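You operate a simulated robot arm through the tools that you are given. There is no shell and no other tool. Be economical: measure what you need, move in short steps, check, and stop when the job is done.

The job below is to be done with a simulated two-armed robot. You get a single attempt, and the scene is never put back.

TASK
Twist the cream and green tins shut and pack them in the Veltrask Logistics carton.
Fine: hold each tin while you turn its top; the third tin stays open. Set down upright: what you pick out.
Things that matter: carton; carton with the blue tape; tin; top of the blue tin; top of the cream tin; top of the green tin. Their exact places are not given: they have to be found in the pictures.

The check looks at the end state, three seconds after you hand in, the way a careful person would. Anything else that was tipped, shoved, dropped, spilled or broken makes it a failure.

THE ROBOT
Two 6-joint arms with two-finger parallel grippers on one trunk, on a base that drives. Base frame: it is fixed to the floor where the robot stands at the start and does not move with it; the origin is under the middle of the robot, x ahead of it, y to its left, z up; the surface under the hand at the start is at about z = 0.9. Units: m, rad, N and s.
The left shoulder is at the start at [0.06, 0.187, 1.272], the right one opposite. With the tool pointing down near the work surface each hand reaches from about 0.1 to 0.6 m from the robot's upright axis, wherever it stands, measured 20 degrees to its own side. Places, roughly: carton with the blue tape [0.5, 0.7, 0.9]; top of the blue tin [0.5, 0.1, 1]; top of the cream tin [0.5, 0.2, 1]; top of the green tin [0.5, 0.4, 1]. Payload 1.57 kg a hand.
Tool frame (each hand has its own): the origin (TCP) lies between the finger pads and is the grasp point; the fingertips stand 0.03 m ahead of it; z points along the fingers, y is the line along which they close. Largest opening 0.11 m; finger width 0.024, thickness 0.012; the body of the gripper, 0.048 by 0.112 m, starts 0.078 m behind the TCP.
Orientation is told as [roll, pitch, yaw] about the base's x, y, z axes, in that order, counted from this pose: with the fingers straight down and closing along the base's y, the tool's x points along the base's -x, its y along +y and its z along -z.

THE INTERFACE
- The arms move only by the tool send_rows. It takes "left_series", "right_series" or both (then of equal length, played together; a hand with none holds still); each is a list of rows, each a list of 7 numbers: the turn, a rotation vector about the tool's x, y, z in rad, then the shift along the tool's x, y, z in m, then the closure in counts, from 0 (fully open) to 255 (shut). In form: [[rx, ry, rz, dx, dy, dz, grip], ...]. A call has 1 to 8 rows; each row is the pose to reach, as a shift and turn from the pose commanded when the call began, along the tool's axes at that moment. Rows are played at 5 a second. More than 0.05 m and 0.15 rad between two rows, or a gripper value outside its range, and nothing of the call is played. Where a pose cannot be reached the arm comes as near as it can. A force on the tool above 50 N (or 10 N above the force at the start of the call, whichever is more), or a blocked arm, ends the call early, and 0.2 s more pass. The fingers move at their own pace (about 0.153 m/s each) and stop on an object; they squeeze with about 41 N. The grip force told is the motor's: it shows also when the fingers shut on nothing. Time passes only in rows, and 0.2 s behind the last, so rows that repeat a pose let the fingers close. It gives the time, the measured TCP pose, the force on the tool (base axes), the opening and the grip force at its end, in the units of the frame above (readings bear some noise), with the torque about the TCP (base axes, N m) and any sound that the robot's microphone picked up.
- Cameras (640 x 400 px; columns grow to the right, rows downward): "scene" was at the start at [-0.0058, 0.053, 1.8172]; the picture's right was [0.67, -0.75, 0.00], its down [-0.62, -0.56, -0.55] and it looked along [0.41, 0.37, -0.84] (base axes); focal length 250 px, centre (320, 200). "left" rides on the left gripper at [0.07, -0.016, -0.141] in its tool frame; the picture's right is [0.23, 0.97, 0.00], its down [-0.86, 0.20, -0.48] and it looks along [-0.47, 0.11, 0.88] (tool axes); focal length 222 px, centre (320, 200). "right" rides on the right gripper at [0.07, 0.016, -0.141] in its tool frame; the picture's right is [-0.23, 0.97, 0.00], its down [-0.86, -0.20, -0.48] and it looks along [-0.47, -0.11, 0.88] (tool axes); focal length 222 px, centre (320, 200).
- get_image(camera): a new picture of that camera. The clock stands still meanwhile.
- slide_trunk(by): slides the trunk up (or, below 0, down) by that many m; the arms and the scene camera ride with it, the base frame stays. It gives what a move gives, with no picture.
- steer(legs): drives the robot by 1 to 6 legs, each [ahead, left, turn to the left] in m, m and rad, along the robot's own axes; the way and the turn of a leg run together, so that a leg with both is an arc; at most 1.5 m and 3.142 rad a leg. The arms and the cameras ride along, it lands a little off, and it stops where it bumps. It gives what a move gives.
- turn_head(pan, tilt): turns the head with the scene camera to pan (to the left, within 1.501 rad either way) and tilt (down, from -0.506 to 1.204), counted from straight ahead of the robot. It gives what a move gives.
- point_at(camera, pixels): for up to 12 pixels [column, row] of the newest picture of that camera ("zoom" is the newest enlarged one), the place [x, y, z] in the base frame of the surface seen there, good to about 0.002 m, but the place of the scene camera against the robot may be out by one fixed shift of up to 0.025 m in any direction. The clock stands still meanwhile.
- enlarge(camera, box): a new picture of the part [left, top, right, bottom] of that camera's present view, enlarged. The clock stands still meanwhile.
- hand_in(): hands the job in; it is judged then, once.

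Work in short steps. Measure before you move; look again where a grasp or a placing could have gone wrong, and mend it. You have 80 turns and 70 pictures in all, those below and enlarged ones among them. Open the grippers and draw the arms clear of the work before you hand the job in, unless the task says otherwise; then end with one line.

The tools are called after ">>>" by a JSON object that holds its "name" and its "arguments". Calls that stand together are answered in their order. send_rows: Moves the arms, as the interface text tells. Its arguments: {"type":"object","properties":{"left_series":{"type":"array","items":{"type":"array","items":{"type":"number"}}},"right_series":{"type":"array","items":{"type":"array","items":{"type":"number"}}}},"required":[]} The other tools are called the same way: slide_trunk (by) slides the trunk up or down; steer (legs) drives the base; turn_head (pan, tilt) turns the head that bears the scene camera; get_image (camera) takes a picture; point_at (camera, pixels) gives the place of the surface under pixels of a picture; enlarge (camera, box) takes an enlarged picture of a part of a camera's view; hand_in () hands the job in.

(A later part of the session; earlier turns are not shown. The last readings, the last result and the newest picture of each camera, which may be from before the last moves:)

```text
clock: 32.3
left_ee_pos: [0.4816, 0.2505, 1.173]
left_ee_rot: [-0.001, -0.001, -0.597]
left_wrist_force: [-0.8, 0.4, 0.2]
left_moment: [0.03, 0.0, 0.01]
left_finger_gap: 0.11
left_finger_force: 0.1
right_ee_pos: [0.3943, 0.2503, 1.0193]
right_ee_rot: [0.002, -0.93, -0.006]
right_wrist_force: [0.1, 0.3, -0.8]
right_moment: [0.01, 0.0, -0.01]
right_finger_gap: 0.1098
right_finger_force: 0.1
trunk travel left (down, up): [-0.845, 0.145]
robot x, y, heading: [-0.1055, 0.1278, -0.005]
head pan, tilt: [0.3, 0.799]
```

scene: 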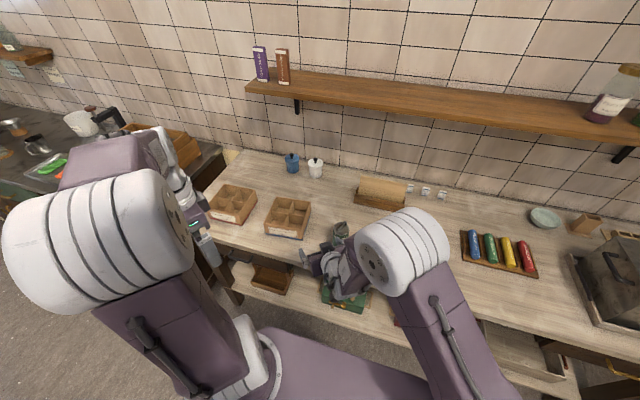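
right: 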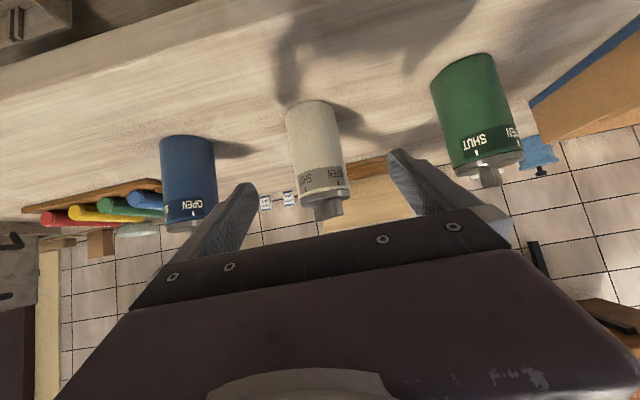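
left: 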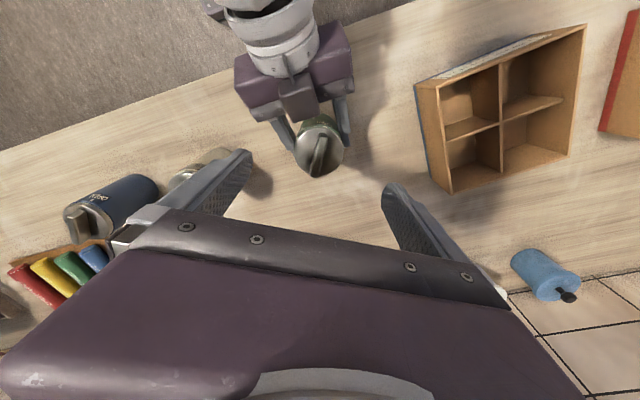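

I advance the right hand to straddle the cream tin, and check the picture.

>>> {"name": "send_rows", "arguments": {"right_series": [[0, 0, 0, 0.002, -0.0046, 0.036, 0], [0, 0, 0, 0.004, -0.0046, 0.072, 0], [0, 0, 0, 0.006, -0.0046, 0.1077, 0]]}}

>>> {"name": "get_image", "arguments": {"camera": "right"}}

```text
clock: 33.1
left_ee_pos: [0.4811, 0.2518, 1.1727]
left_ee_rot: [0.0, 0.0, -0.597]
left_wrist_force: [0.4, -0.1, 0.9]
left_moment: [-0.02, 0.03, 0.01]
left_finger_gap: 0.1102
left_finger_force: 0.1
right_ee_pos: [0.479, 0.2444, 0.95]
right_ee_rot: [0.001, -0.931, -0.005]
right_wrist_force: [-0.3, -0.3, 0.1]
right_moment: [0.05, 0.0, 0.02]
right_finger_gap: 0.11
right_finger_force: 0.0
trunk travel left (down, up): [-0.845, 0.145]
robot x, y, heading: [-0.1079, 0.1291, -0.001]
head pan, tilt: [0.3, 0.799]
```

```text
43 pictures are left
```

right: 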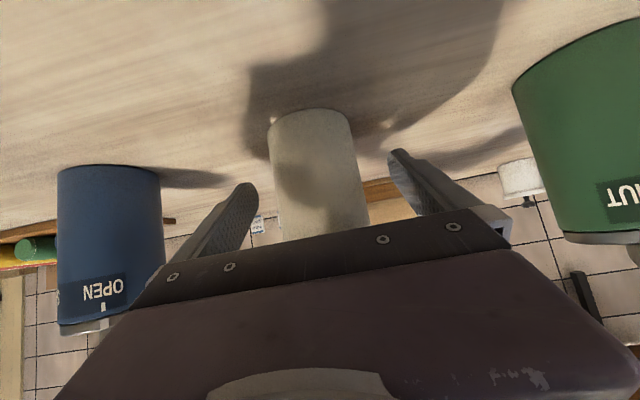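

Centred like before. I clamp the cream tin and lower the left hand over the ridge.

>>> {"name": "send_rows", "arguments": {"right_series": [[0, 0, 0, 0, 0, 0, 128], [0, 0, 0, 0, 0, 0, 255], [0, 0, 0, 0, 0, 0, 255], [0, 0, 0, 0, 0, 0, 255], [0, 0, 0, 0, 0, 0, 255]], "left_series": [[0, 0, 0, 0, -0.003, 0, 0], [0, 0, 0, 0, -0.006, 0, 0], [0, 0, 0, 0, -0.006, 0.02, 0], [0, 0, 0, 0, -0.006, 0.04, 0], [0, 0, 0, 0, -0.006, 0.06, 0]]}}

>>> {"name": "enlarge", "arguments": {"camera": "left", "box": [270, 90, 370, 190]}}

```text
clock: 34.3
left_ee_pos: [0.4785, 0.2472, 1.1136]
left_ee_rot: [0.001, 0.0, -0.596]
left_wrist_force: [0.0, 0.4, 0.7]
left_moment: [0.01, 0.0, -0.01]
left_finger_gap: 0.1098
left_finger_force: 0.0
right_ee_pos: [0.4778, 0.245, 0.9498]
right_ee_rot: [0.002, -0.928, -0.006]
right_wrist_force: [0.3, 0.7, -0.3]
right_moment: [-0.03, 0.01, 0.0]
right_finger_gap: 0.0611
right_finger_force: 41.6
trunk travel left (down, up): [-0.845, 0.145]
robot x, y, heading: [-0.1074, 0.1308, 0.005]
head pan, tilt: [0.3, 0.799]
```

```text
4.00 times, centred on (320, 140) of left
```

zoom: 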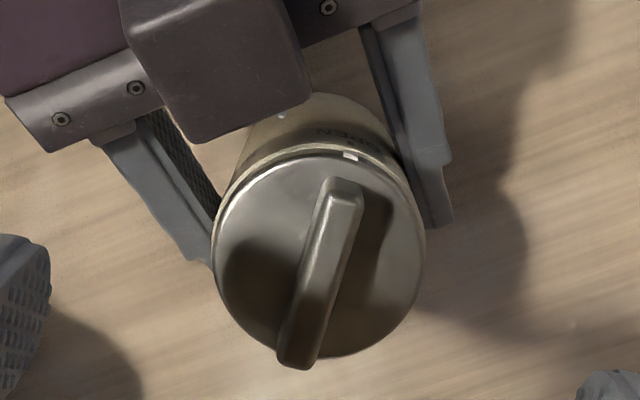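

>>> {"name": "point_at", "arguments": {"camera": "zoom", "pixels": [[343, 195], [298, 355], [321, 275], [218, 260], [420, 260]]}}

```text
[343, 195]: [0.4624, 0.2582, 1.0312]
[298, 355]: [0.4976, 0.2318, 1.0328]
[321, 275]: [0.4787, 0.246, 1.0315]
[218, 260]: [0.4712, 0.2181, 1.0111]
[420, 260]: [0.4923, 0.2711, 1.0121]
```

Ridge centre (0.479,0.2455). I descend to z≈1.046 and close on it.

>>> {"name": "send_rows", "arguments": {"left_series": [[0, 0, 0.03, -0.001, -0.001, 0.035, 0], [0, 0, 0.03, -0.001, -0.001, 0.068, 0], [0, 0, 0.03, -0.001, -0.001, 0.068, 130], [0, 0, 0.03, -0.001, -0.001, 0.068, 255], [0, 0, 0.03, -0.001, -0.001, 0.068, 255], [0, 0, 0.03, -0.001, -0.001, 0.068, 255]]}}

```text
clock: 35.7
left_ee_pos: [0.4799, 0.2454, 1.0443]
left_ee_rot: [0.002, -0.002, -0.624]
left_wrist_force: [15.2, 10.4, -10.6]
left_moment: [0.04, -0.56, -0.01]
left_finger_gap: 0.01
left_finger_force: 27.9
right_ee_pos: [0.4781, 0.2446, 0.9503]
right_ee_rot: [0.003, -0.93, -0.009]
right_wrist_force: [-15.0, -11.9, 11.0]
right_moment: [0.96, -0.84, 0.0]
right_finger_gap: 0.061
right_finger_force: 40.2
trunk travel left (down, up): [-0.845, 0.145]
robot x, y, heading: [-0.1069, 0.1281, 0.001]
head pan, tilt: [0.3, 0.799]
```

Gripped (0.010) with some side load along the closing line; I ease it by 1 mm and turn counter-clockwise 0.7 rad.

>>> {"name": "send_rows", "arguments": {"left_series": [[0, 0, 0, 0, 0.0012, 0, 255], [0, 0, -0.12, 0, 0.0012, 0, 255], [0, 0, -0.24, 0, 0.0012, 0, 255], [0, 0, -0.36, 0, 0.0012, 0, 255], [0, 0, -0.48, 0, 0.0012, 0, 255], [0, 0, -0.6, 0, 0.0012, 0, 255], [0, 0, -0.7, 0, 0.0012, 0, 255]]}}

```text
clock: 37.3
left_ee_pos: [0.479, 0.2456, 1.0449]
left_ee_rot: [-0.003, 0.0, 0.075]
left_wrist_force: [6.1, -9.6, -0.1]
left_moment: [-0.1, -0.49, -0.09]
left_finger_gap: 0.0103
left_finger_force: 27.9
right_ee_pos: [0.4773, 0.245, 0.9506]
right_ee_rot: [0.001, -0.928, -0.004]
right_wrist_force: [-5.6, 8.0, 1.4]
right_moment: [-0.74, -0.08, 0.12]
right_finger_gap: 0.0612
right_finger_force: 40.7
trunk travel left (down, up): [-0.845, 0.145]
robot x, y, heading: [-0.1046, 0.1277, -0.001]
head pan, tilt: [0.3, 0.799]
```

Going well; 0.5 rad more (total 1.2), then check the mark.

>>> {"name": "send_rows", "arguments": {"left_series": [[0, 0, -0.12, 0, 0, 0, 255], [0, 0, -0.24, 0, 0, 0, 255], [0, 0, -0.36, 0, 0, 0, 255], [0, 0, -0.48, 0, 0, 0, 255], [0, 0, -0.5, 0, 0, 0, 255]]}}

>>> {"name": "enlarge", "arguments": {"camera": "left", "box": [260, 100, 380, 200]}}

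```text
clock: 38.5
left_ee_pos: [0.4793, 0.2449, 1.0443]
left_ee_rot: [-0.004, 0.002, 0.575]
left_wrist_force: [4.4, -25.6, 2.5]
left_moment: [-0.88, 0.08, -0.47]
left_finger_gap: 0.0103
left_finger_force: 28.5
right_ee_pos: [0.4779, 0.2448, 0.9497]
right_ee_rot: [0.001, -0.929, -0.004]
right_wrist_force: [-6.3, 26.3, -1.9]
right_moment: [-1.56, -0.56, 0.5]
right_finger_gap: 0.0613
right_finger_force: 41.4
trunk travel left (down, up): [-0.845, 0.145]
robot x, y, heading: [-0.1084, 0.1336, 0.004]
head pan, tilt: [0.3, 0.799]
```

```text
4.00 times, centred on (320, 150) of left
```

zoom: 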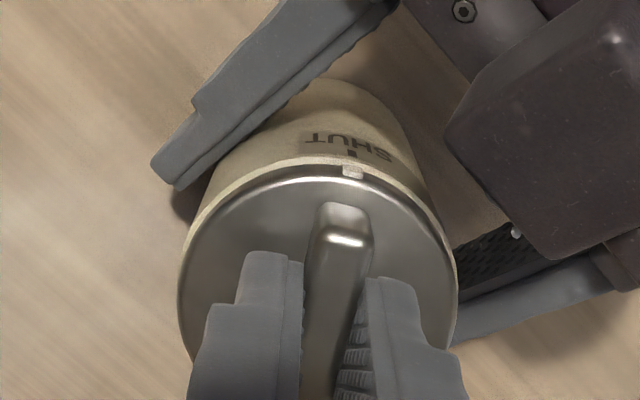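

Notch (352,171) matches the SHUT mark (352,152) and torque rose, i.e. shut. I release the ridge and lift the left hand, then release and draw back the right.

>>> {"name": "send_rows", "arguments": {"left_series": [[0, 0, 0, 0, 0, 0, 200], [0, 0, 0, 0, 0, 0, 0], [0, 0, 0, 0, 0, 0, 0], [0, 0, 0, 0, 0, -0.04, 0], [0, 0, 0, 0, 0, -0.08, 0]]}}

>>> {"name": "send_rows", "arguments": {"right_series": [[0, 0, 0, 0, 0, 0, 128], [0, 0, 0, 0, 0, 0, 0], [0, 0, 0, 0, 0, 0, 0], [0, 0, 0, 0, 0, -0.04, 0], [0, 0, 0, 0, 0, -0.08, 0], [0, 0, 0, 0, 0, -0.12, 0]]}}

>>> {"name": "enlarge", "arguments": {"camera": "right", "box": [280, 150, 376, 225]}}

>>> {"name": "get_image", "arguments": {"camera": "left"}}

```text
clock: 39.7
left_ee_pos: [0.4772, 0.2454, 1.1243]
left_ee_rot: [0.0, 0.001, 0.575]
left_wrist_force: [0.0, -0.5, -0.5]
left_moment: [0.0, 0.01, -0.03]
left_finger_gap: 0.1098
left_finger_force: 0.0
right_ee_pos: [0.4769, 0.2445, 0.951]
right_ee_rot: [0.002, -0.93, -0.005]
right_wrist_force: [-0.7, -0.1, -0.1]
right_moment: [0.01, 0.06, 0.0]
right_finger_gap: 0.0607
right_finger_force: 40.5
trunk travel left (down, up): [-0.845, 0.145]
robot x, y, heading: [-0.1105, 0.1312, 0.005]
head pan, tilt: [0.3, 0.799]
```

```text
clock: 41.1
left_ee_pos: [0.476, 0.2456, 1.1252]
left_ee_rot: [0.0, -0.001, 0.574]
left_wrist_force: [-1.2, -0.2, -0.6]
left_moment: [0.0, -0.03, -0.01]
left_finger_gap: 0.1104
left_finger_force: 0.0
right_ee_pos: [0.3793, 0.2448, 1.0236]
right_ee_rot: [0.002, -0.931, -0.006]
right_wrist_force: [-0.2, 0.9, 0.2]
right_moment: [-0.01, 0.02, 0.01]
right_finger_gap: 0.1101
right_finger_force: 0.1
trunk travel left (down, up): [-0.845, 0.145]
robot x, y, heading: [-0.1067, 0.1314, 0.001]
head pan, tilt: [0.3, 0.799]
```

```text
5.33 times, centred on (328, 188) of right
```

zoom: 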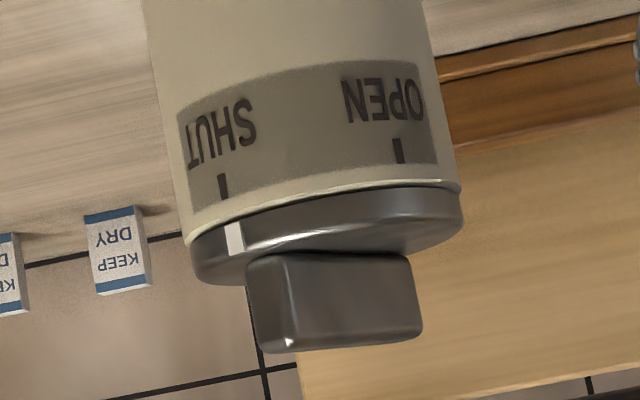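

```text
39 pictures are left
```

left: 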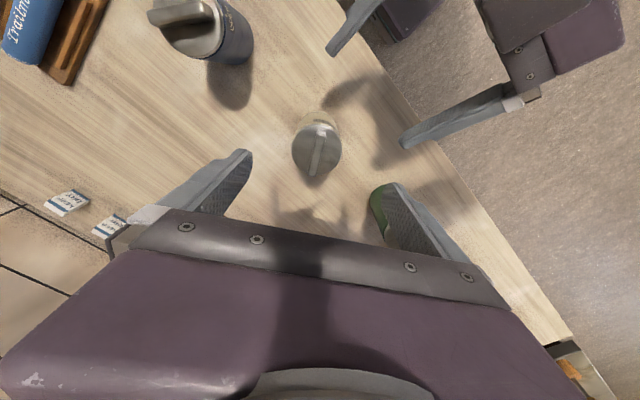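

Cream shows the same alignment as green: both shut. Now I lower the left hand around the cream lid (tips ~0.03 below lid top) and grip.

>>> {"name": "send_rows", "arguments": {"left_series": [[0, 0, 0, -0.0017, -0.001, 0.04, 0], [0, 0, 0, -0.0017, -0.001, 0.08, 0], [0, 0, 0, -0.0017, -0.001, 0.112, 0], [0, 0, 0, -0.0017, -0.001, 0.112, 128], [0, 0, 0, -0.0017, -0.001, 0.112, 255], [0, 0, 0, -0.0017, -0.001, 0.112, 255], [0, 0, 0, -0.0017, -0.001, 0.112, 255]]}}

```text
clock: 42.7
left_ee_pos: [0.4801, 0.2449, 1.0135]
left_ee_rot: [-0.001, 0.0, 0.574]
left_wrist_force: [-0.2, 0.6, -0.2]
left_moment: [0.01, -0.01, 0.01]
left_finger_gap: 0.061
left_finger_force: 40.6
right_ee_pos: [0.3818, 0.2451, 1.023]
right_ee_rot: [0.002, -0.932, -0.006]
right_wrist_force: [0.0, -0.1, 0.5]
right_moment: [-0.03, -0.02, -0.01]
right_finger_gap: 0.1099
right_finger_force: 0.1
trunk travel left (down, up): [-0.845, 0.145]
robot x, y, heading: [-0.1027, 0.1313, -0.001]
head pan, tilt: [0.3, 0.799]
```

Firm grip (gap 0.061, 41 N). I lift 0.03 with the arm, then 0.14 with the trunk.

>>> {"name": "send_rows", "arguments": {"left_series": [[0, 0, 0, 0, 0, -0.015, 255], [0, 0, 0, 0, 0, -0.03, 255]]}}

>>> {"name": "slide_trunk", "arguments": {"by": 0.14}}

>>> {"name": "get_image", "arguments": {"camera": "right"}}

```text
clock: 43.3
left_ee_pos: [0.4804, 0.2438, 1.0425]
left_ee_rot: [-0.001, 0.001, 0.574]
left_wrist_force: [-0.3, 0.2, -2.5]
left_moment: [0.0, -0.01, -0.02]
left_finger_gap: 0.0608
left_finger_force: 41.1
right_ee_pos: [0.3816, 0.2458, 1.0222]
right_ee_rot: [0.002, -0.929, -0.008]
right_wrist_force: [-0.5, 0.0, 0.0]
right_moment: [0.02, 0.01, -0.01]
right_finger_gap: 0.1099
right_finger_force: 0.1
trunk travel left (down, up): [-0.845, 0.145]
robot x, y, heading: [-0.1046, 0.1297, -0.001]
head pan, tilt: [0.3, 0.799]
```

```text
clock: 45.0
left_ee_pos: [0.4805, 0.245, 1.1801]
left_ee_rot: [0.001, 0.0, 0.573]
left_wrist_force: [-0.7, -0.5, -1.7]
left_moment: [-0.02, 0.01, 0.02]
left_finger_gap: 0.0612
left_finger_force: 40.7
right_ee_pos: [0.3826, 0.2454, 1.1624]
right_ee_rot: [0.001, -0.929, -0.005]
right_wrist_force: [0.8, 1.4, 0.4]
right_moment: [0.01, 0.0, 0.03]
right_finger_gap: 0.1101
right_finger_force: 0.2
trunk travel left (down, up): [-0.985, 0.005]
robot x, y, heading: [-0.1056, 0.1328, -0.0]
head pan, tilt: [0.3, 0.799]
```

```text
38 pictures are left
```

right: 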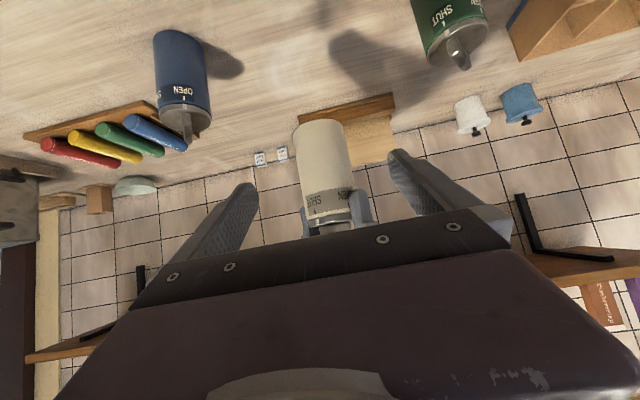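

Tin is up (bottom ≈1.07, above all others). I drive left 0.40 m to the carton and look.

>>> {"name": "steer", "arguments": {"legs": [[0, 0.4, 0]]}}

>>> {"name": "get_image", "arguments": {"camera": "left"}}

>>> {"name": "get_image", "arguments": {"camera": "right"}}

```text
clock: 47.5
left_ee_pos: [0.481, 0.6436, 1.1814]
left_ee_rot: [0.001, -0.001, 0.574]
left_wrist_force: [0.3, -0.5, -2.2]
left_moment: [0.05, -0.03, 0.0]
left_finger_gap: 0.0608
left_finger_force: 41.7
right_ee_pos: [0.3817, 0.6448, 1.1616]
right_ee_rot: [0.005, -0.93, -0.01]
right_wrist_force: [-0.8, -0.8, 0.2]
right_moment: [0.0, -0.03, 0.02]
right_finger_gap: 0.1101
right_finger_force: 0.0
trunk travel left (down, up): [-0.985, 0.005]
robot x, y, heading: [-0.1085, 0.5308, -0.002]
head pan, tilt: [0.3, 0.799]
```

```text
37 pictures are left
```

left: 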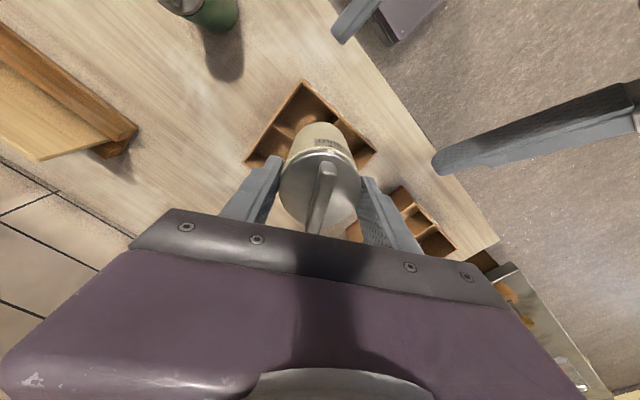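

```text
36 pictures are left
```

right: 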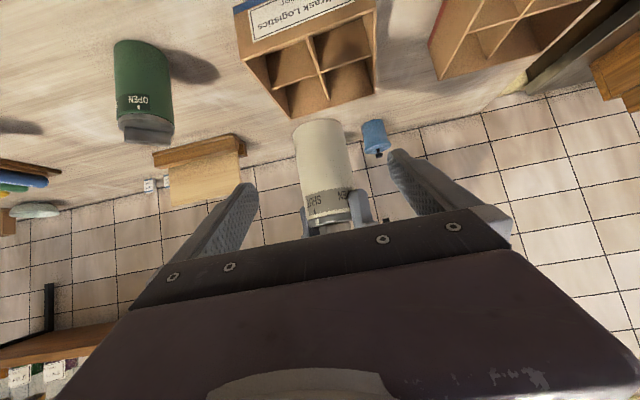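

The right camera sees the carton at (310,65). I enlarge it to measure walls and cells.

>>> {"name": "enlarge", "arguments": {"camera": "right", "box": [220, 0, 400, 125]}}

```text
3.20 times, centred on (310, 62) of right
```

zoom: 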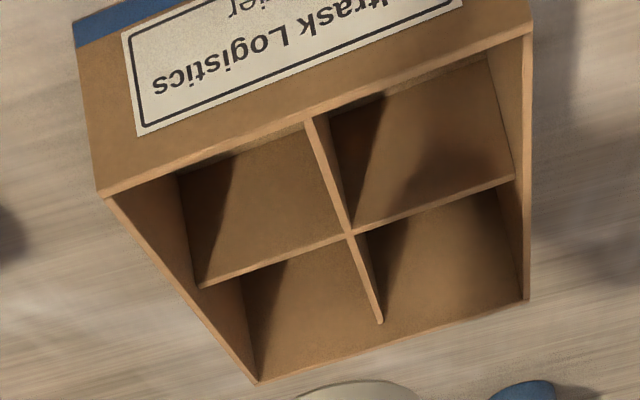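

>>> {"name": "point_at", "arguments": {"camera": "zoom", "pixels": [[104, 192], [528, 33], [257, 380], [527, 297], [350, 232], [313, 121], [380, 320], [199, 285], [513, 179], [270, 200], [430, 130], [440, 250]]}}

```text
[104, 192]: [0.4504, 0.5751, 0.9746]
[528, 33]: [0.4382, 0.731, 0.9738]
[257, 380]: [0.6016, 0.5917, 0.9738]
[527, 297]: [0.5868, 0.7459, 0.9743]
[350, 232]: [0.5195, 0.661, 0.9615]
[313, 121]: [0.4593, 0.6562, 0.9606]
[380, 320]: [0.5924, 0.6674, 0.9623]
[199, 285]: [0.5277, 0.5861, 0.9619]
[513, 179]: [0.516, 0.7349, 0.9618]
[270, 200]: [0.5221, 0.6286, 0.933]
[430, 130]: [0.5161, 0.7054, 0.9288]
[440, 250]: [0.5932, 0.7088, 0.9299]
```

Carton centre (0.519,0.661), rotated ≈5.5°, cells ≈0.071 wide; front-left cell centre ≈(0.478,0.695), front-right ≈(0.485,0.620), rim z 0.974. I measure the held tin's lid relative to the hand and shift the base a little for reach.

>>> {"name": "steer", "arguments": {"legs": [[0.03, 0.05, 0]]}}

>>> {"name": "enlarge", "arguments": {"camera": "left", "box": [250, 100, 390, 240]}}

>>> {"name": "point_at", "arguments": {"camera": "zoom", "pixels": [[85, 243], [310, 243], [199, 130], [210, 190], [190, 330]]}}

>>> {"name": "send_rows", "arguments": {"left_series": [[0, 0, 0, 0, 0, 0, 255]]}}

```text
clock: 48.4
left_ee_pos: [0.5047, 0.6862, 1.1854]
left_ee_rot: [0.002, -0.009, 0.572]
left_wrist_force: [-0.6, -2.2, -1.9]
left_moment: [0.07, -0.03, -0.01]
left_finger_gap: 0.0608
left_finger_force: 40.6
right_ee_pos: [0.4061, 0.6882, 1.1658]
right_ee_rot: [0.014, -0.934, -0.018]
right_wrist_force: [-1.4, -0.5, 0.1]
right_moment: [0.02, 0.0, 0.08]
right_finger_gap: 0.1102
right_finger_force: 0.0
trunk travel left (down, up): [-0.985, 0.005]
robot x, y, heading: [-0.0796, 0.5783, 0.004]
head pan, tilt: [0.3, 0.799]
```

```text
2.86 times, centred on (320, 170) of left
```

zoom: 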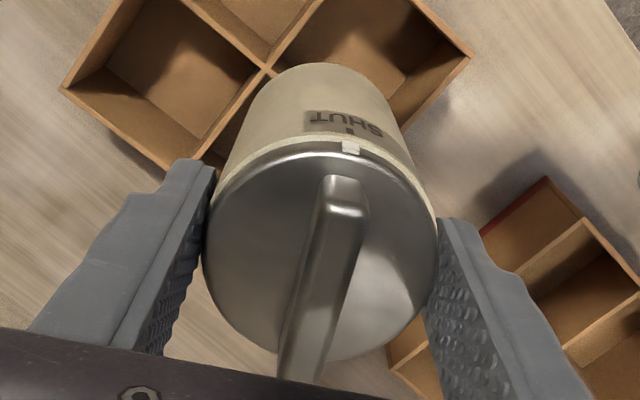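

```text
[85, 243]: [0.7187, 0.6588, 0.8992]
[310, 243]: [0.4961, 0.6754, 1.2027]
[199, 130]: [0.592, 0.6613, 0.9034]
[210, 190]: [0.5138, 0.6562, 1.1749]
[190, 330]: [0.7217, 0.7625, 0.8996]
```

```text
clock: 48.8
left_ee_pos: [0.5122, 0.6986, 1.1796]
left_ee_rot: [-0.002, 0.003, 0.573]
left_wrist_force: [0.1, -0.1, -2.5]
left_moment: [-0.04, 0.01, 0.03]
left_finger_gap: 0.0609
left_finger_force: 41.4
right_ee_pos: [0.4135, 0.6993, 1.1609]
right_ee_rot: [-0.003, -0.926, -0.002]
right_wrist_force: [0.4, 0.2, -0.6]
right_moment: [-0.03, -0.02, -0.01]
right_finger_gap: 0.11
right_finger_force: 0.1
trunk travel left (down, up): [-0.985, 0.005]
robot x, y, heading: [-0.0752, 0.5792, 0.002]
head pan, tilt: [0.3, 0.799]
```

The base has settled now; I take a fresh zoom for the lid rim of the held tin.

>>> {"name": "enlarge", "arguments": {"camera": "left", "box": [250, 100, 390, 240]}}

>>> {"name": "point_at", "arguments": {"camera": "zoom", "pixels": [[209, 250], [433, 240], [350, 148], [370, 350], [250, 330], [340, 195], [300, 360], [230, 200], [410, 190]]}}

```text
2.86 times, centred on (320, 170) of left
```

zoom: 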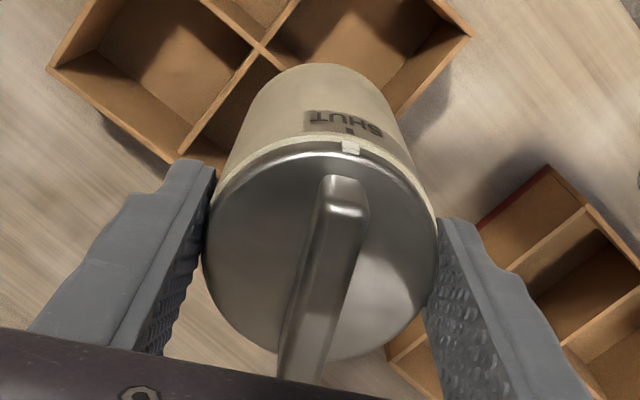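

```text
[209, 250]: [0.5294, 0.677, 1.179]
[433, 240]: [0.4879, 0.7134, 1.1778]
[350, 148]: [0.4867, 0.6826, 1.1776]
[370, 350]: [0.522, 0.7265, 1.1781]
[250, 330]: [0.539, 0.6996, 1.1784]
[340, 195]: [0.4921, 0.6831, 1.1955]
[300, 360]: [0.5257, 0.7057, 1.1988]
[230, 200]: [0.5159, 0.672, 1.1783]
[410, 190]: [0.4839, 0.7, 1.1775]
```

Tin centre is within 1 mm of the TCP. First I move the right hand aside (right 0.16 m, back 0.05 m) so the tin does not touch it, together with moving the left hand over the front-left cell.

>>> {"name": "send_rows", "arguments": {"right_series": [[0, 0, 0, 0, -0.02, -0.03, 0], [0, 0, 0, 0, -0.06, -0.05, 0], [0, 0, 0, 0, -0.1, -0.05, 0], [0, 0, 0, 0, -0.14, -0.05, 0], [0, 0, 0, 0, -0.16, -0.05, 0], [0, 0, 0, 0, -0.16, -0.05, 0]], "left_series": [[0, 0, 0, 0, 0, 0, 255], [0, 0, 0, 0, 0, 0, 255], [0, 0, 0, 0, 0, 0, 255], [0, 0, 0, 0.01, 0.005, 0, 255], [0, 0, 0, 0.02, 0.01, 0, 255], [0, 0, 0, 0.0301, 0.0141, 0, 255]]}}

>>> {"name": "get_image", "arguments": {"camera": "right"}}

```text
clock: 50.2
left_ee_pos: [0.4759, 0.6877, 1.1825]
left_ee_rot: [-0.001, -0.001, 0.572]
left_wrist_force: [-0.3, -0.9, -2.0]
left_moment: [-0.01, -0.02, 0.02]
left_finger_gap: 0.0609
left_finger_force: 40.8
right_ee_pos: [0.4098, 0.5701, 1.2252]
right_ee_rot: [-0.047, -0.914, 0.02]
right_wrist_force: [-1.0, -0.6, -0.2]
right_moment: [-0.05, -0.01, -0.02]
right_finger_gap: 0.1099
right_finger_force: 0.1
right hand out of reach, approached as far as the arm can: row 2, 3, 4, 5, 6
trunk travel left (down, up): [-0.985, 0.005]
robot x, y, heading: [-0.078, 0.5828, 0.002]
head pan, tilt: [0.3, 0.799]
```

```text
32 pictures are left
```

right: 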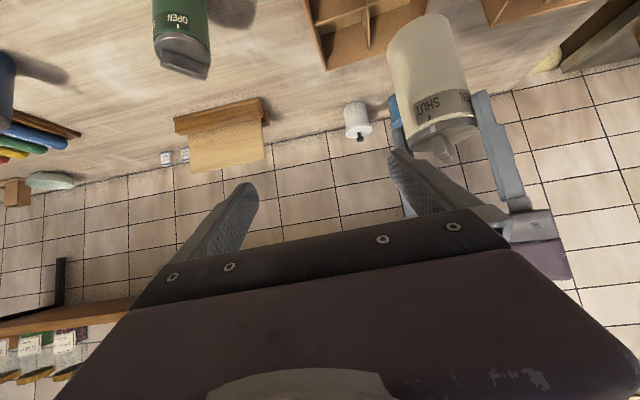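

The right hand is still near the left one, limited by its tilt. I reduce its tilt and move it further right.

>>> {"name": "send_rows", "arguments": {"right_series": [[0, 0.1, 0, 0, -0.03, 0, 0], [0, 0.22, 0, 0, -0.06, 0, 0], [0, 0.34, 0, 0, -0.1, 0, 0], [0, 0.46, 0, 0, -0.14, 0, 0], [0, 0.58, 0, 0, -0.18, 0, 0], [0, 0.7, 0, 0, -0.22, 0, 0]]}}

>>> {"name": "get_image", "arguments": {"camera": "scene"}}

```text
clock: 51.6
left_ee_pos: [0.4767, 0.6885, 1.182]
left_ee_rot: [0.0, 0.001, 0.573]
left_wrist_force: [0.3, 1.1, -1.6]
left_moment: [0.02, 0.02, 0.03]
left_finger_gap: 0.0609
left_finger_force: 41.2
right_ee_pos: [0.4147, 0.3495, 1.2298]
right_ee_rot: [-0.153, -0.339, 0.055]
right_wrist_force: [-2.6, 3.9, -1.5]
right_moment: [-0.27, -0.21, -0.23]
right_finger_gap: 0.1099
right_finger_force: 0.0
right hand out of reach, approached as far as the arm can: row 1, 5, 6
trunk travel left (down, up): [-0.985, 0.005]
robot x, y, heading: [-0.0748, 0.579, -0.0]
head pan, tilt: [0.3, 0.799]
```

```text
31 pictures are left
```

scene: 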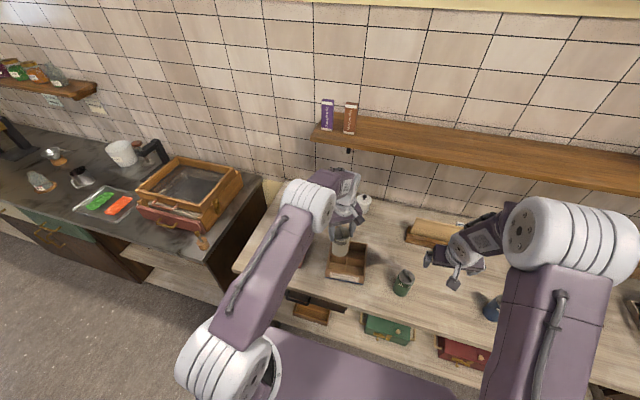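

Right hand is clear. I nudge the left hand to TCP (0.479,0.694) and lower it 0.10 m, still just above the rim.

>>> {"name": "send_rows", "arguments": {"left_series": [[0, 0, 0, -0.005, 0.0034, 0, 255], [0, 0, 0, -0.005, 0.0034, 0.04, 255], [0, 0, 0, -0.005, 0.0034, 0.08, 255], [0, 0, 0, -0.005, 0.0034, 0.08, 255]]}}

>>> {"name": "get_image", "arguments": {"camera": "left"}}

```text
clock: 52.6
left_ee_pos: [0.4789, 0.6957, 1.103]
left_ee_rot: [-0.001, -0.001, 0.573]
left_wrist_force: [-0.4, -0.9, -2.7]
left_moment: [0.02, -0.02, -0.01]
left_finger_gap: 0.061
left_finger_force: 41.4
right_ee_pos: [0.4095, 0.3546, 1.2296]
right_ee_rot: [-0.11, -0.335, -0.015]
right_wrist_force: [0.8, -1.1, 0.5]
right_moment: [-0.01, -0.03, 0.04]
right_finger_gap: 0.11
right_finger_force: 0.1
trunk travel left (down, up): [-0.985, 0.005]
robot x, y, heading: [-0.0774, 0.5802, -0.004]
head pan, tilt: [0.3, 0.799]
```

```text
30 pictures are left
```

left: 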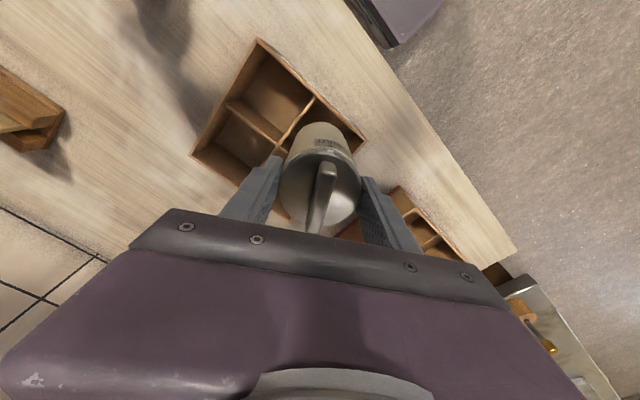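

I check the carton geometry from this exact camera: corners (258,40), (193,153), (364,136).

>>> {"name": "enlarge", "arguments": {"camera": "left", "box": [180, 30, 380, 155]}}

```text
3.20 times, centred on (280, 92) of left
```

zoom: 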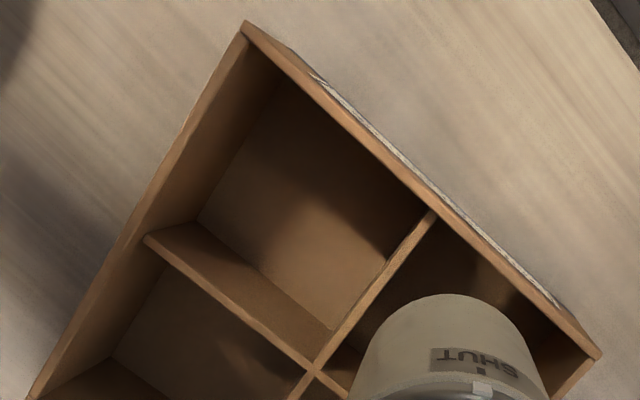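

>>> {"name": "point_at", "arguments": {"camera": "zoom", "pixels": [[245, 27], [597, 354], [315, 366], [430, 215], [150, 240], [432, 202], [480, 390], [445, 298], [37, 393]]}}

```text
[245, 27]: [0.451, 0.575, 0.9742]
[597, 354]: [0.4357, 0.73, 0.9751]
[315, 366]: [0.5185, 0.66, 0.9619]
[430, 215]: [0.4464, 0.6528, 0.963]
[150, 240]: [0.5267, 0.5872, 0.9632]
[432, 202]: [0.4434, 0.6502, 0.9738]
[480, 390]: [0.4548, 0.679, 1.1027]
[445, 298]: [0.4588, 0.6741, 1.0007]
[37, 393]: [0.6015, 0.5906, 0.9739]
```

Cell centre recomputed: (0.478,0.694). I shift −2 mm in y and lower in steps to z≈1.018.

>>> {"name": "send_rows", "arguments": {"left_series": [[0, 0, 0, 0.001, -0.0017, 0.02, 255], [0, 0, 0, 0.001, -0.0017, 0.045, 255], [0, 0, 0, 0.001, -0.0017, 0.065, 255], [0, 0, 0, 0.001, -0.0017, 0.078, 255], [0, 0, 0, 0.001, -0.0017, 0.084, 255]]}}

```text
clock: 53.8
left_ee_pos: [0.4797, 0.6932, 1.0179]
left_ee_rot: [-0.002, 0.003, 0.571]
left_wrist_force: [0.9, 0.1, -2.1]
left_moment: [0.0, 0.01, 0.0]
left_finger_gap: 0.0607
left_finger_force: 41.0
right_ee_pos: [0.4116, 0.3557, 1.2294]
right_ee_rot: [-0.11, -0.331, -0.016]
right_wrist_force: [-0.6, -0.5, 0.1]
right_moment: [0.01, 0.0, 0.0]
right_finger_gap: 0.1102
right_finger_force: 0.0
trunk travel left (down, up): [-0.985, 0.005]
robot x, y, heading: [-0.0756, 0.5796, -0.003]
head pan, tilt: [0.3, 0.799]
```

No contact yet; I go 1–4 mm further until the weight transfers.

>>> {"name": "send_rows", "arguments": {"left_series": [[0, 0, 0, 0, 0, 0.0015, 255], [0, 0, 0, 0, 0, 0.003, 255]]}}

```text
clock: 54.4
left_ee_pos: [0.4792, 0.6931, 1.0172]
left_ee_rot: [-0.002, -0.004, 0.573]
left_wrist_force: [0.9, 0.3, 8.5]
left_moment: [0.05, 0.12, 0.01]
left_finger_gap: 0.0611
left_finger_force: 40.9
right_ee_pos: [0.4084, 0.3552, 1.2302]
right_ee_rot: [-0.112, -0.332, -0.016]
right_wrist_force: [-0.5, -0.5, 1.0]
right_moment: [0.03, 0.0, 0.01]
right_finger_gap: 0.11
right_finger_force: 0.1
trunk travel left (down, up): [-0.985, 0.005]
robot x, y, heading: [-0.0768, 0.5786, 0.0]
head pan, tilt: [0.3, 0.799]
```

Bottomed (8.5 N up). I open and rise.

>>> {"name": "send_rows", "arguments": {"left_series": [[0, 0, 0, 0, 0, 0, 200], [0, 0, 0, 0, 0, 0, 100], [0, 0, 0, 0, 0, 0, 0], [0, 0, 0, 0, 0, 0, 0], [0, 0, 0, 0, 0, -0.04, 0], [0, 0, 0, 0, 0, -0.08, 0], [0, 0, 0, 0, 0, -0.12, 0]]}}

>>> {"name": "get_image", "arguments": {"camera": "left"}}

```text
clock: 56.0
left_ee_pos: [0.4751, 0.6937, 1.1373]
left_ee_rot: [0.0, 0.0, 0.574]
left_wrist_force: [0.2, 0.4, 0.1]
left_moment: [0.01, -0.03, -0.02]
left_finger_gap: 0.1101
left_finger_force: 0.0
right_ee_pos: [0.4105, 0.3565, 1.2291]
right_ee_rot: [-0.11, -0.335, -0.014]
right_wrist_force: [0.1, 0.2, 0.4]
right_moment: [0.0, 0.0, 0.0]
right_finger_gap: 0.1099
right_finger_force: 0.1
trunk travel left (down, up): [-0.985, 0.005]
robot x, y, heading: [-0.0764, 0.5848, -0.0]
head pan, tilt: [0.3, 0.799]
```

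```text
28 pictures are left
```

left: 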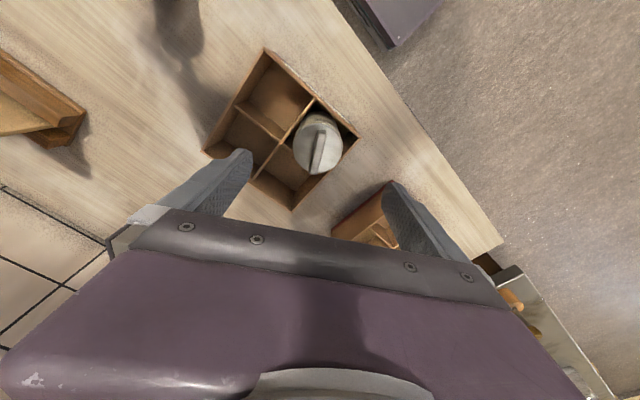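

Cream stands in the front-left cell. I drive right 0.27 m to bring the left hand over the green tin.

>>> {"name": "steer", "arguments": {"legs": [[0, -0.27, 0]]}}

>>> {"name": "send_rows", "arguments": {"left_series": [[0, 0, 0, 0, 0, 0, 0], [0, 0, 0, 0, 0, 0, 0]]}}

>>> {"name": "enlarge", "arguments": {"camera": "left", "box": [240, 70, 400, 200]}}

```text
clock: 57.9
left_ee_pos: [0.4763, 0.4327, 1.1372]
left_ee_rot: [-0.003, 0.004, 0.573]
left_wrist_force: [0.0, -0.1, 0.0]
left_moment: [-0.05, 0.0, 0.0]
left_finger_gap: 0.1097
left_finger_force: 0.2
right_ee_pos: [0.4099, 0.0957, 1.2299]
right_ee_rot: [-0.113, -0.333, -0.014]
right_wrist_force: [0.1, 0.2, -0.7]
right_moment: [-0.01, -0.01, 0.01]
right_finger_gap: 0.1102
right_finger_force: 0.1
trunk travel left (down, up): [-0.985, 0.005]
robot x, y, heading: [-0.0746, 0.3195, -0.004]
head pan, tilt: [0.3, 0.799]
```

```text
clock: 58.5
left_ee_pos: [0.4774, 0.4316, 1.1366]
left_ee_rot: [-0.003, 0.001, 0.571]
left_wrist_force: [0.5, 0.6, -0.3]
left_moment: [-0.04, 0.02, 0.02]
left_finger_gap: 0.1098
left_finger_force: 0.1
right_ee_pos: [0.4104, 0.0942, 1.2293]
right_ee_rot: [-0.113, -0.334, -0.016]
right_wrist_force: [-0.3, 0.0, 0.1]
right_moment: [-0.02, 0.0, -0.01]
right_finger_gap: 0.11
right_finger_force: 0.1
trunk travel left (down, up): [-0.985, 0.005]
robot x, y, heading: [-0.0764, 0.3178, -0.001]
head pan, tilt: [0.3, 0.799]
```

```text
3.08 times, centred on (320, 135) of left
```

zoom: 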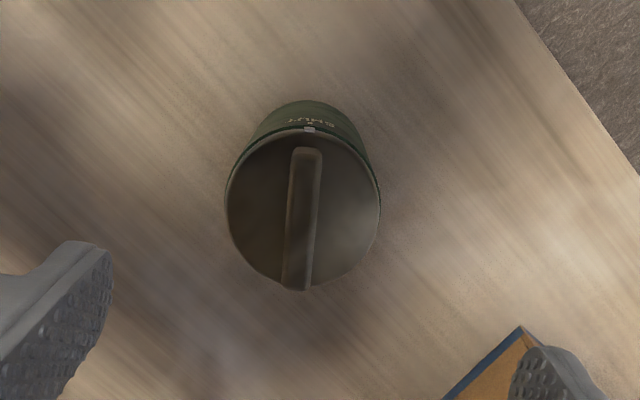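

>>> {"name": "point_at", "arguments": {"camera": "zoom", "pixels": [[230, 215], [376, 215], [310, 132], [270, 275], [345, 270], [306, 165], [297, 275]]}}

```text
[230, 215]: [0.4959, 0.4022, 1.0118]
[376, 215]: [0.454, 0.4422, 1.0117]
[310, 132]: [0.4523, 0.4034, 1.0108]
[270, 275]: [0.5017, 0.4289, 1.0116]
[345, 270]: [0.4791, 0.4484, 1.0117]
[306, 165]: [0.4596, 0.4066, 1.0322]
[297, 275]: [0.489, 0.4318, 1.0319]
```

Green lid centre (0.475,0.421). I centre, descend to z≈1.013 and grip the upper band.

>>> {"name": "send_rows", "arguments": {"left_series": [[0, 0, 0, 0.0078, -0.0076, 0, 0], [0, 0, 0, 0.0078, -0.0076, 0.04, 0], [0, 0, 0, 0.0078, -0.0076, 0.085, 0], [0, 0, 0, 0.0078, -0.0076, 0.123, 0], [0, 0, 0, 0.0078, -0.0076, 0.123, 128], [0, 0, 0, 0.0078, -0.0076, 0.123, 255], [0, 0, 0, 0.0078, -0.0076, 0.123, 255], [0, 0, 0, 0.0078, -0.0076, 0.123, 255]]}}

```text
clock: 60.3
left_ee_pos: [0.4722, 0.417, 1.0138]
left_ee_rot: [0.001, 0.0, 0.573]
left_wrist_force: [-0.1, -0.9, -0.3]
left_moment: [-0.09, -0.01, -0.03]
left_finger_gap: 0.0605
left_finger_force: 41.1
right_ee_pos: [0.4108, 0.0924, 1.2288]
right_ee_rot: [-0.111, -0.334, -0.014]
right_wrist_force: [-0.3, 0.6, -0.1]
right_moment: [0.01, -0.02, -0.03]
right_finger_gap: 0.11
right_finger_force: 0.0
trunk travel left (down, up): [-0.985, 0.005]
robot x, y, heading: [-0.078, 0.3173, -0.003]
head pan, tilt: [0.3, 0.799]
```

Gripped. I lift 0.17 m.

>>> {"name": "send_rows", "arguments": {"left_series": [[0, 0, 0, 0, 0, -0.02, 255], [0, 0, 0, 0, 0, -0.05, 255], [0, 0, 0, 0, 0, -0.09, 255], [0, 0, 0, 0, 0, -0.13, 255], [0, 0, 0, 0, 0, -0.17, 255]]}}

>>> {"name": "steer", "arguments": {"legs": [[0.08, 0.205, 0]]}}

>>> {"name": "send_rows", "arguments": {"left_series": [[0, 0, 0, 0, 0, 0, 255], [0, 0, 0, 0, 0, 0, 255]]}}

>>> {"name": "get_image", "arguments": {"camera": "left"}}

```text
clock: 61.5
left_ee_pos: [0.4718, 0.4186, 1.1813]
left_ee_rot: [-0.001, 0.0, 0.573]
left_wrist_force: [-0.3, -0.1, -2.4]
left_moment: [-0.03, -0.02, -0.02]
left_finger_gap: 0.0608
left_finger_force: 41.4
right_ee_pos: [0.4096, 0.0923, 1.2299]
right_ee_rot: [-0.11, -0.334, -0.013]
right_wrist_force: [-0.6, -0.6, -0.4]
right_moment: [0.0, 0.01, 0.02]
right_finger_gap: 0.11
right_finger_force: 0.0
trunk travel left (down, up): [-0.985, 0.005]
robot x, y, heading: [-0.0763, 0.3146, -0.0]
head pan, tilt: [0.3, 0.799]
```

```text
clock: 63.2
left_ee_pos: [0.5508, 0.6198, 1.1825]
left_ee_rot: [0.002, -0.002, 0.572]
left_wrist_force: [-0.5, -0.9, -1.5]
left_moment: [0.01, -0.03, 0.02]
left_finger_gap: 0.0606
left_finger_force: 41.4
right_ee_pos: [0.4896, 0.2928, 1.2278]
right_ee_rot: [-0.108, -0.332, -0.019]
right_wrist_force: [0.8, -0.9, -0.8]
right_moment: [0.06, -0.02, 0.05]
right_finger_gap: 0.1097
right_finger_force: 0.0
trunk travel left (down, up): [-0.985, 0.005]
robot x, y, heading: [0.0045, 0.5228, -0.005]
head pan, tilt: [0.3, 0.799]
```

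```text
clock: 63.8
left_ee_pos: [0.5521, 0.6218, 1.182]
left_ee_rot: [0.002, -0.002, 0.571]
left_wrist_force: [-0.1, 0.1, -1.6]
left_moment: [0.05, 0.01, -0.04]
left_finger_gap: 0.0603
left_finger_force: 40.7
right_ee_pos: [0.4891, 0.295, 1.2283]
right_ee_rot: [-0.107, -0.334, -0.017]
right_wrist_force: [0.8, -1.0, -0.2]
right_moment: [0.01, -0.03, -0.02]
right_finger_gap: 0.11
right_finger_force: 0.0
trunk travel left (down, up): [-0.985, 0.005]
robot x, y, heading: [0.0058, 0.5206, -0.004]
head pan, tilt: [0.3, 0.799]
```

```text
26 pictures are left
```

left: 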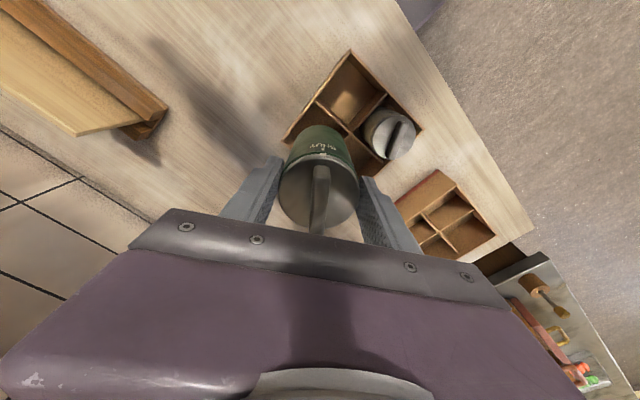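

Green tin hangs over the carton's back-right cell. I zoom to measure tin centre and carton.

>>> {"name": "enlarge", "arguments": {"camera": "left", "box": [250, 100, 390, 240]}}

>>> {"name": "point_at", "arguments": {"camera": "zoom", "pixels": [[209, 250], [433, 240], [350, 148], [370, 350], [250, 330], [230, 200], [410, 190]]}}

>>> {"name": "point_at", "arguments": {"camera": "left", "pixels": [[350, 52], [420, 129], [317, 103], [286, 141], [385, 95], [355, 134]]}}

```text
2.86 times, centred on (320, 170) of left
```

zoom: 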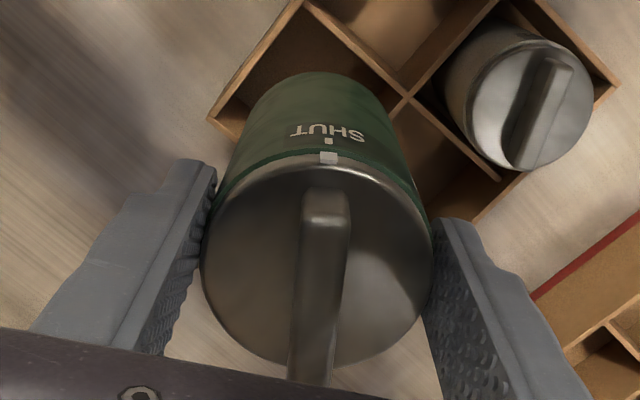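

```text
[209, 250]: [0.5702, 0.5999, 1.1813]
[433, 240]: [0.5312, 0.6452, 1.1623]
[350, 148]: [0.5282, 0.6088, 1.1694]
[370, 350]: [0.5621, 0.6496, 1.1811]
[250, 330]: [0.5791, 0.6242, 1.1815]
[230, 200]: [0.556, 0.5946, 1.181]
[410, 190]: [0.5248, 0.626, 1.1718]
```

```text
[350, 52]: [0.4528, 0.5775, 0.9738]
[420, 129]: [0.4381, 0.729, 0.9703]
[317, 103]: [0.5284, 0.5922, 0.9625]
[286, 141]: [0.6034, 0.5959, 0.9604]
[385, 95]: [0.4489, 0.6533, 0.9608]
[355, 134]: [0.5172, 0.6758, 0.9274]
```

Tin centre (0.551,0.623); back-right cell centre (0.560,0.626). I shift by (+0.0085,+0.003) and lower to just above the rim, then check.

>>> {"name": "send_rows", "arguments": {"left_series": [[0, 0, 0, -0.0088, -0.0021, 0, 255], [0, 0, 0, -0.0088, -0.0021, 0.03, 255], [0, 0, 0, -0.0088, -0.0021, 0.06, 255], [0, 0, 0, -0.0088, -0.0021, 0.08, 255], [0, 0, 0, -0.0088, -0.0021, 0.08, 255]]}}

>>> {"name": "enlarge", "arguments": {"camera": "left", "box": [250, 40, 450, 240]}}

```text
clock: 65.0
left_ee_pos: [0.5614, 0.6274, 1.0999]
left_ee_rot: [-0.001, 0.0, 0.571]
left_wrist_force: [0.5, 0.0, -1.0]
left_moment: [-0.02, 0.02, 0.01]
left_finger_gap: 0.0607
left_finger_force: 41.6
right_ee_pos: [0.49, 0.2959, 1.2274]
right_ee_rot: [-0.111, -0.333, -0.017]
right_wrist_force: [-0.4, 0.7, -0.3]
right_moment: [0.0, -0.01, -0.01]
right_finger_gap: 0.1102
right_finger_force: 0.1
trunk travel left (down, up): [-0.985, 0.005]
robot x, y, heading: [0.0038, 0.5208, -0.007]
head pan, tilt: [0.3, 0.799]
```

```text
2.00 times, centred on (350, 140) of left
```

zoom: 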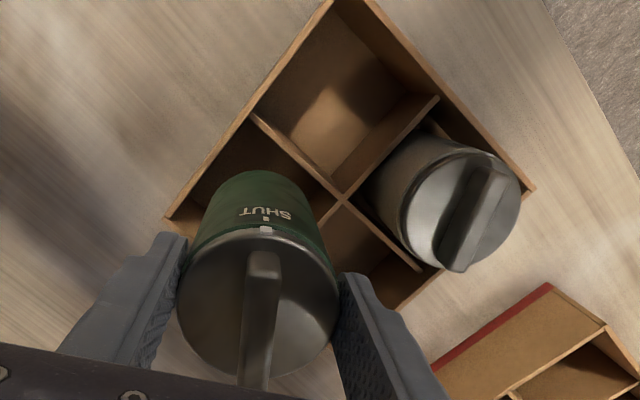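

TCP (0.561,0.627) is on target. I lower to z≈1.019, then feel for the floor.

>>> {"name": "send_rows", "arguments": {"left_series": [[0, 0, 0, 0, 0, 0.025, 255], [0, 0, 0, 0, 0, 0.05, 255], [0, 0, 0, 0, 0, 0.07, 255], [0, 0, 0, 0, 0, 0.08, 255]]}}

>>> {"name": "send_rows", "arguments": {"left_series": [[0, 0, 0, 0, 0, 0.0012, 255], [0, 0, 0, 0, 0, 0.0025, 255]]}}

```text
clock: 66.0
left_ee_pos: [0.5626, 0.6271, 1.0219]
left_ee_rot: [0.001, 0.0, 0.57]
left_wrist_force: [0.0, -0.4, -1.1]
left_moment: [0.01, 0.04, -0.03]
left_finger_gap: 0.0607
left_finger_force: 41.0
right_ee_pos: [0.4901, 0.2974, 1.2286]
right_ee_rot: [-0.11, -0.333, -0.018]
right_wrist_force: [-0.2, -0.1, -0.3]
right_moment: [-0.01, 0.0, 0.01]
right_finger_gap: 0.1101
right_finger_force: 0.1
trunk travel left (down, up): [-0.985, 0.005]
robot x, y, heading: [0.0013, 0.5214, -0.001]
head pan, tilt: [0.3, 0.799]
```

```text
clock: 66.6
left_ee_pos: [0.5625, 0.6278, 1.0185]
left_ee_rot: [-0.002, -0.001, 0.571]
left_wrist_force: [-0.4, -0.2, -3.0]
left_moment: [-0.02, 0.03, -0.01]
left_finger_gap: 0.0604
left_finger_force: 41.1
right_ee_pos: [0.49, 0.2967, 1.2279]
right_ee_rot: [-0.11, -0.334, -0.017]
right_wrist_force: [0.0, 0.9, 0.1]
right_moment: [-0.01, -0.02, -0.01]
right_finger_gap: 0.1102
right_finger_force: 0.0
trunk travel left (down, up): [-0.985, 0.005]
robot x, y, heading: [0.0039, 0.5201, 0.001]
head pan, tilt: [0.3, 0.799]
```

Still hanging (−3 N, no side load); a couple of mm further.

>>> {"name": "send_rows", "arguments": {"left_series": [[0, 0, 0, 0, 0, 0.001, 255], [0, 0, 0, 0, 0, 0.002, 255]]}}

```text
clock: 67.2
left_ee_pos: [0.5609, 0.627, 1.0174]
left_ee_rot: [0.0, 0.001, 0.571]
left_wrist_force: [-0.8, 0.0, -2.4]
left_moment: [0.0, 0.01, 0.02]
left_finger_gap: 0.0607
left_finger_force: 41.3
right_ee_pos: [0.4911, 0.2968, 1.2285]
right_ee_rot: [-0.109, -0.334, -0.018]
right_wrist_force: [-0.3, -0.9, 0.6]
right_moment: [-0.01, -0.03, 0.01]
right_finger_gap: 0.11
right_finger_force: 0.0
trunk travel left (down, up): [-0.985, 0.005]
robot x, y, heading: [0.0053, 0.5221, -0.004]
head pan, tilt: [0.3, 0.799]
```

>>> {"name": "send_rows", "arguments": {"left_series": [[0, 0, 0, 0, 0, 0.001, 255], [0, 0, 0, 0, 0, 0.0018, 255]]}}

```text
clock: 67.8
left_ee_pos: [0.5608, 0.6259, 1.0172]
left_ee_rot: [-0.003, -0.001, 0.571]
left_wrist_force: [0.2, 0.4, 6.2]
left_moment: [0.03, 0.06, -0.02]
left_finger_gap: 0.0604
left_finger_force: 40.9
right_ee_pos: [0.4893, 0.2965, 1.2289]
right_ee_rot: [-0.11, -0.334, -0.017]
right_wrist_force: [-0.3, -0.2, 0.0]
right_moment: [0.03, 0.0, 0.01]
right_finger_gap: 0.11
right_finger_force: 0.0
trunk travel left (down, up): [-0.985, 0.005]
robot x, y, heading: [0.007, 0.5244, -0.003]
head pan, tilt: [0.3, 0.799]
```

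On the floor (6 N up). I open partly to stay clear of the cream tin and rise.

>>> {"name": "send_rows", "arguments": {"left_series": [[0, 0, 0, 0, 0, 0, 150], [0, 0, 0, 0, 0, 0, 75], [0, 0, 0, 0, 0, 0, 75], [0, 0, 0, 0, 0, 0, 75], [0, 0, 0, 0, 0, -0.03, 75], [0, 0, 0, 0, 0, -0.07, 75], [0, 0, 0, 0, 0, -0.11, 75], [0, 0, 0, 0, 0, -0.15, 0]]}}

>>> {"name": "get_image", "arguments": {"camera": "left"}}

```text
clock: 69.6
left_ee_pos: [0.5596, 0.6269, 1.1676]
left_ee_rot: [0.003, 0.0, 0.571]
left_wrist_force: [-0.1, 1.0, 0.4]
left_moment: [-0.02, 0.01, 0.03]
left_finger_gap: 0.1101
left_finger_force: 0.1
right_ee_pos: [0.4891, 0.2965, 1.2295]
right_ee_rot: [-0.109, -0.333, -0.016]
right_wrist_force: [-0.1, 0.2, 0.6]
right_moment: [0.01, 0.01, -0.05]
right_finger_gap: 0.1101
right_finger_force: 0.1
trunk travel left (down, up): [-0.985, 0.005]
robot x, y, heading: [0.0041, 0.5223, -0.004]
head pan, tilt: [0.3, 0.799]
```

```text
23 pictures are left
```

left: 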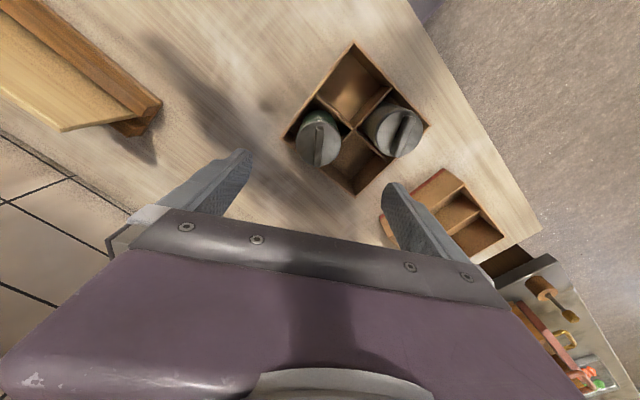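

Both tins stand in the Veltrask carton. I back the base off 0.25 m to draw the arms clear and check lids and the rest of the scene.

>>> {"name": "steer", "arguments": {"legs": [[-0.25, 0, 0]]}}

>>> {"name": "get_image", "arguments": {"camera": "scene"}}

>>> {"name": "enlarge", "arguments": {"camera": "left", "box": [200, 60, 460, 230]}}

```text
clock: 71.4
left_ee_pos: [0.32, 0.6274, 1.1649]
left_ee_rot: [0.003, 0.003, 0.57]
left_wrist_force: [0.2, -0.1, 0.2]
left_moment: [-0.03, 0.01, 0.0]
left_finger_gap: 0.11
left_finger_force: 0.0
right_ee_pos: [0.249, 0.2973, 1.2275]
right_ee_rot: [-0.109, -0.33, -0.018]
right_wrist_force: [-0.1, 0.2, 0.8]
right_moment: [0.0, 0.01, -0.02]
right_finger_gap: 0.11
right_finger_force: 0.0
trunk travel left (down, up): [-0.985, 0.005]
robot x, y, heading: [-0.2435, 0.5252, -0.008]
head pan, tilt: [0.3, 0.799]
```

```text
22 pictures are left
```

scene: 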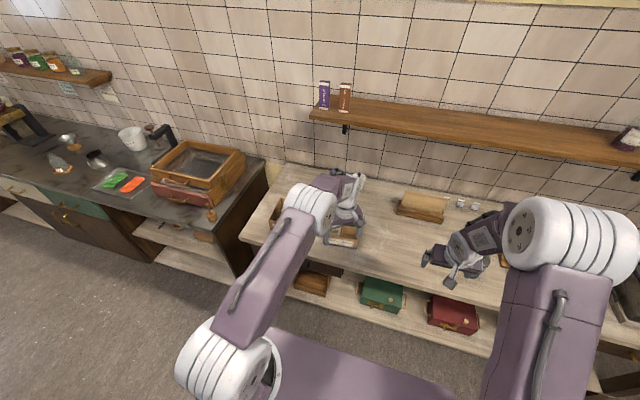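

```text
2.35 times, centred on (330, 145) of left
```

zoom: 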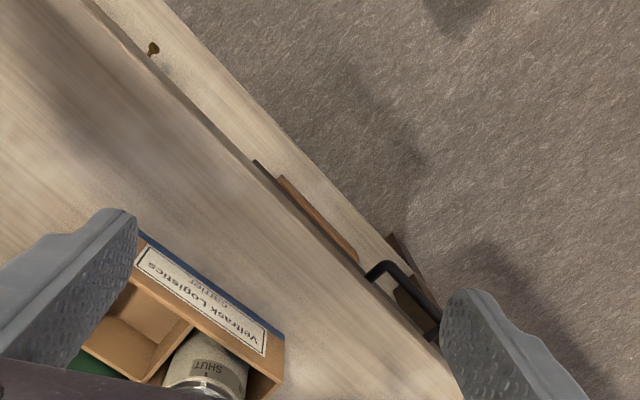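

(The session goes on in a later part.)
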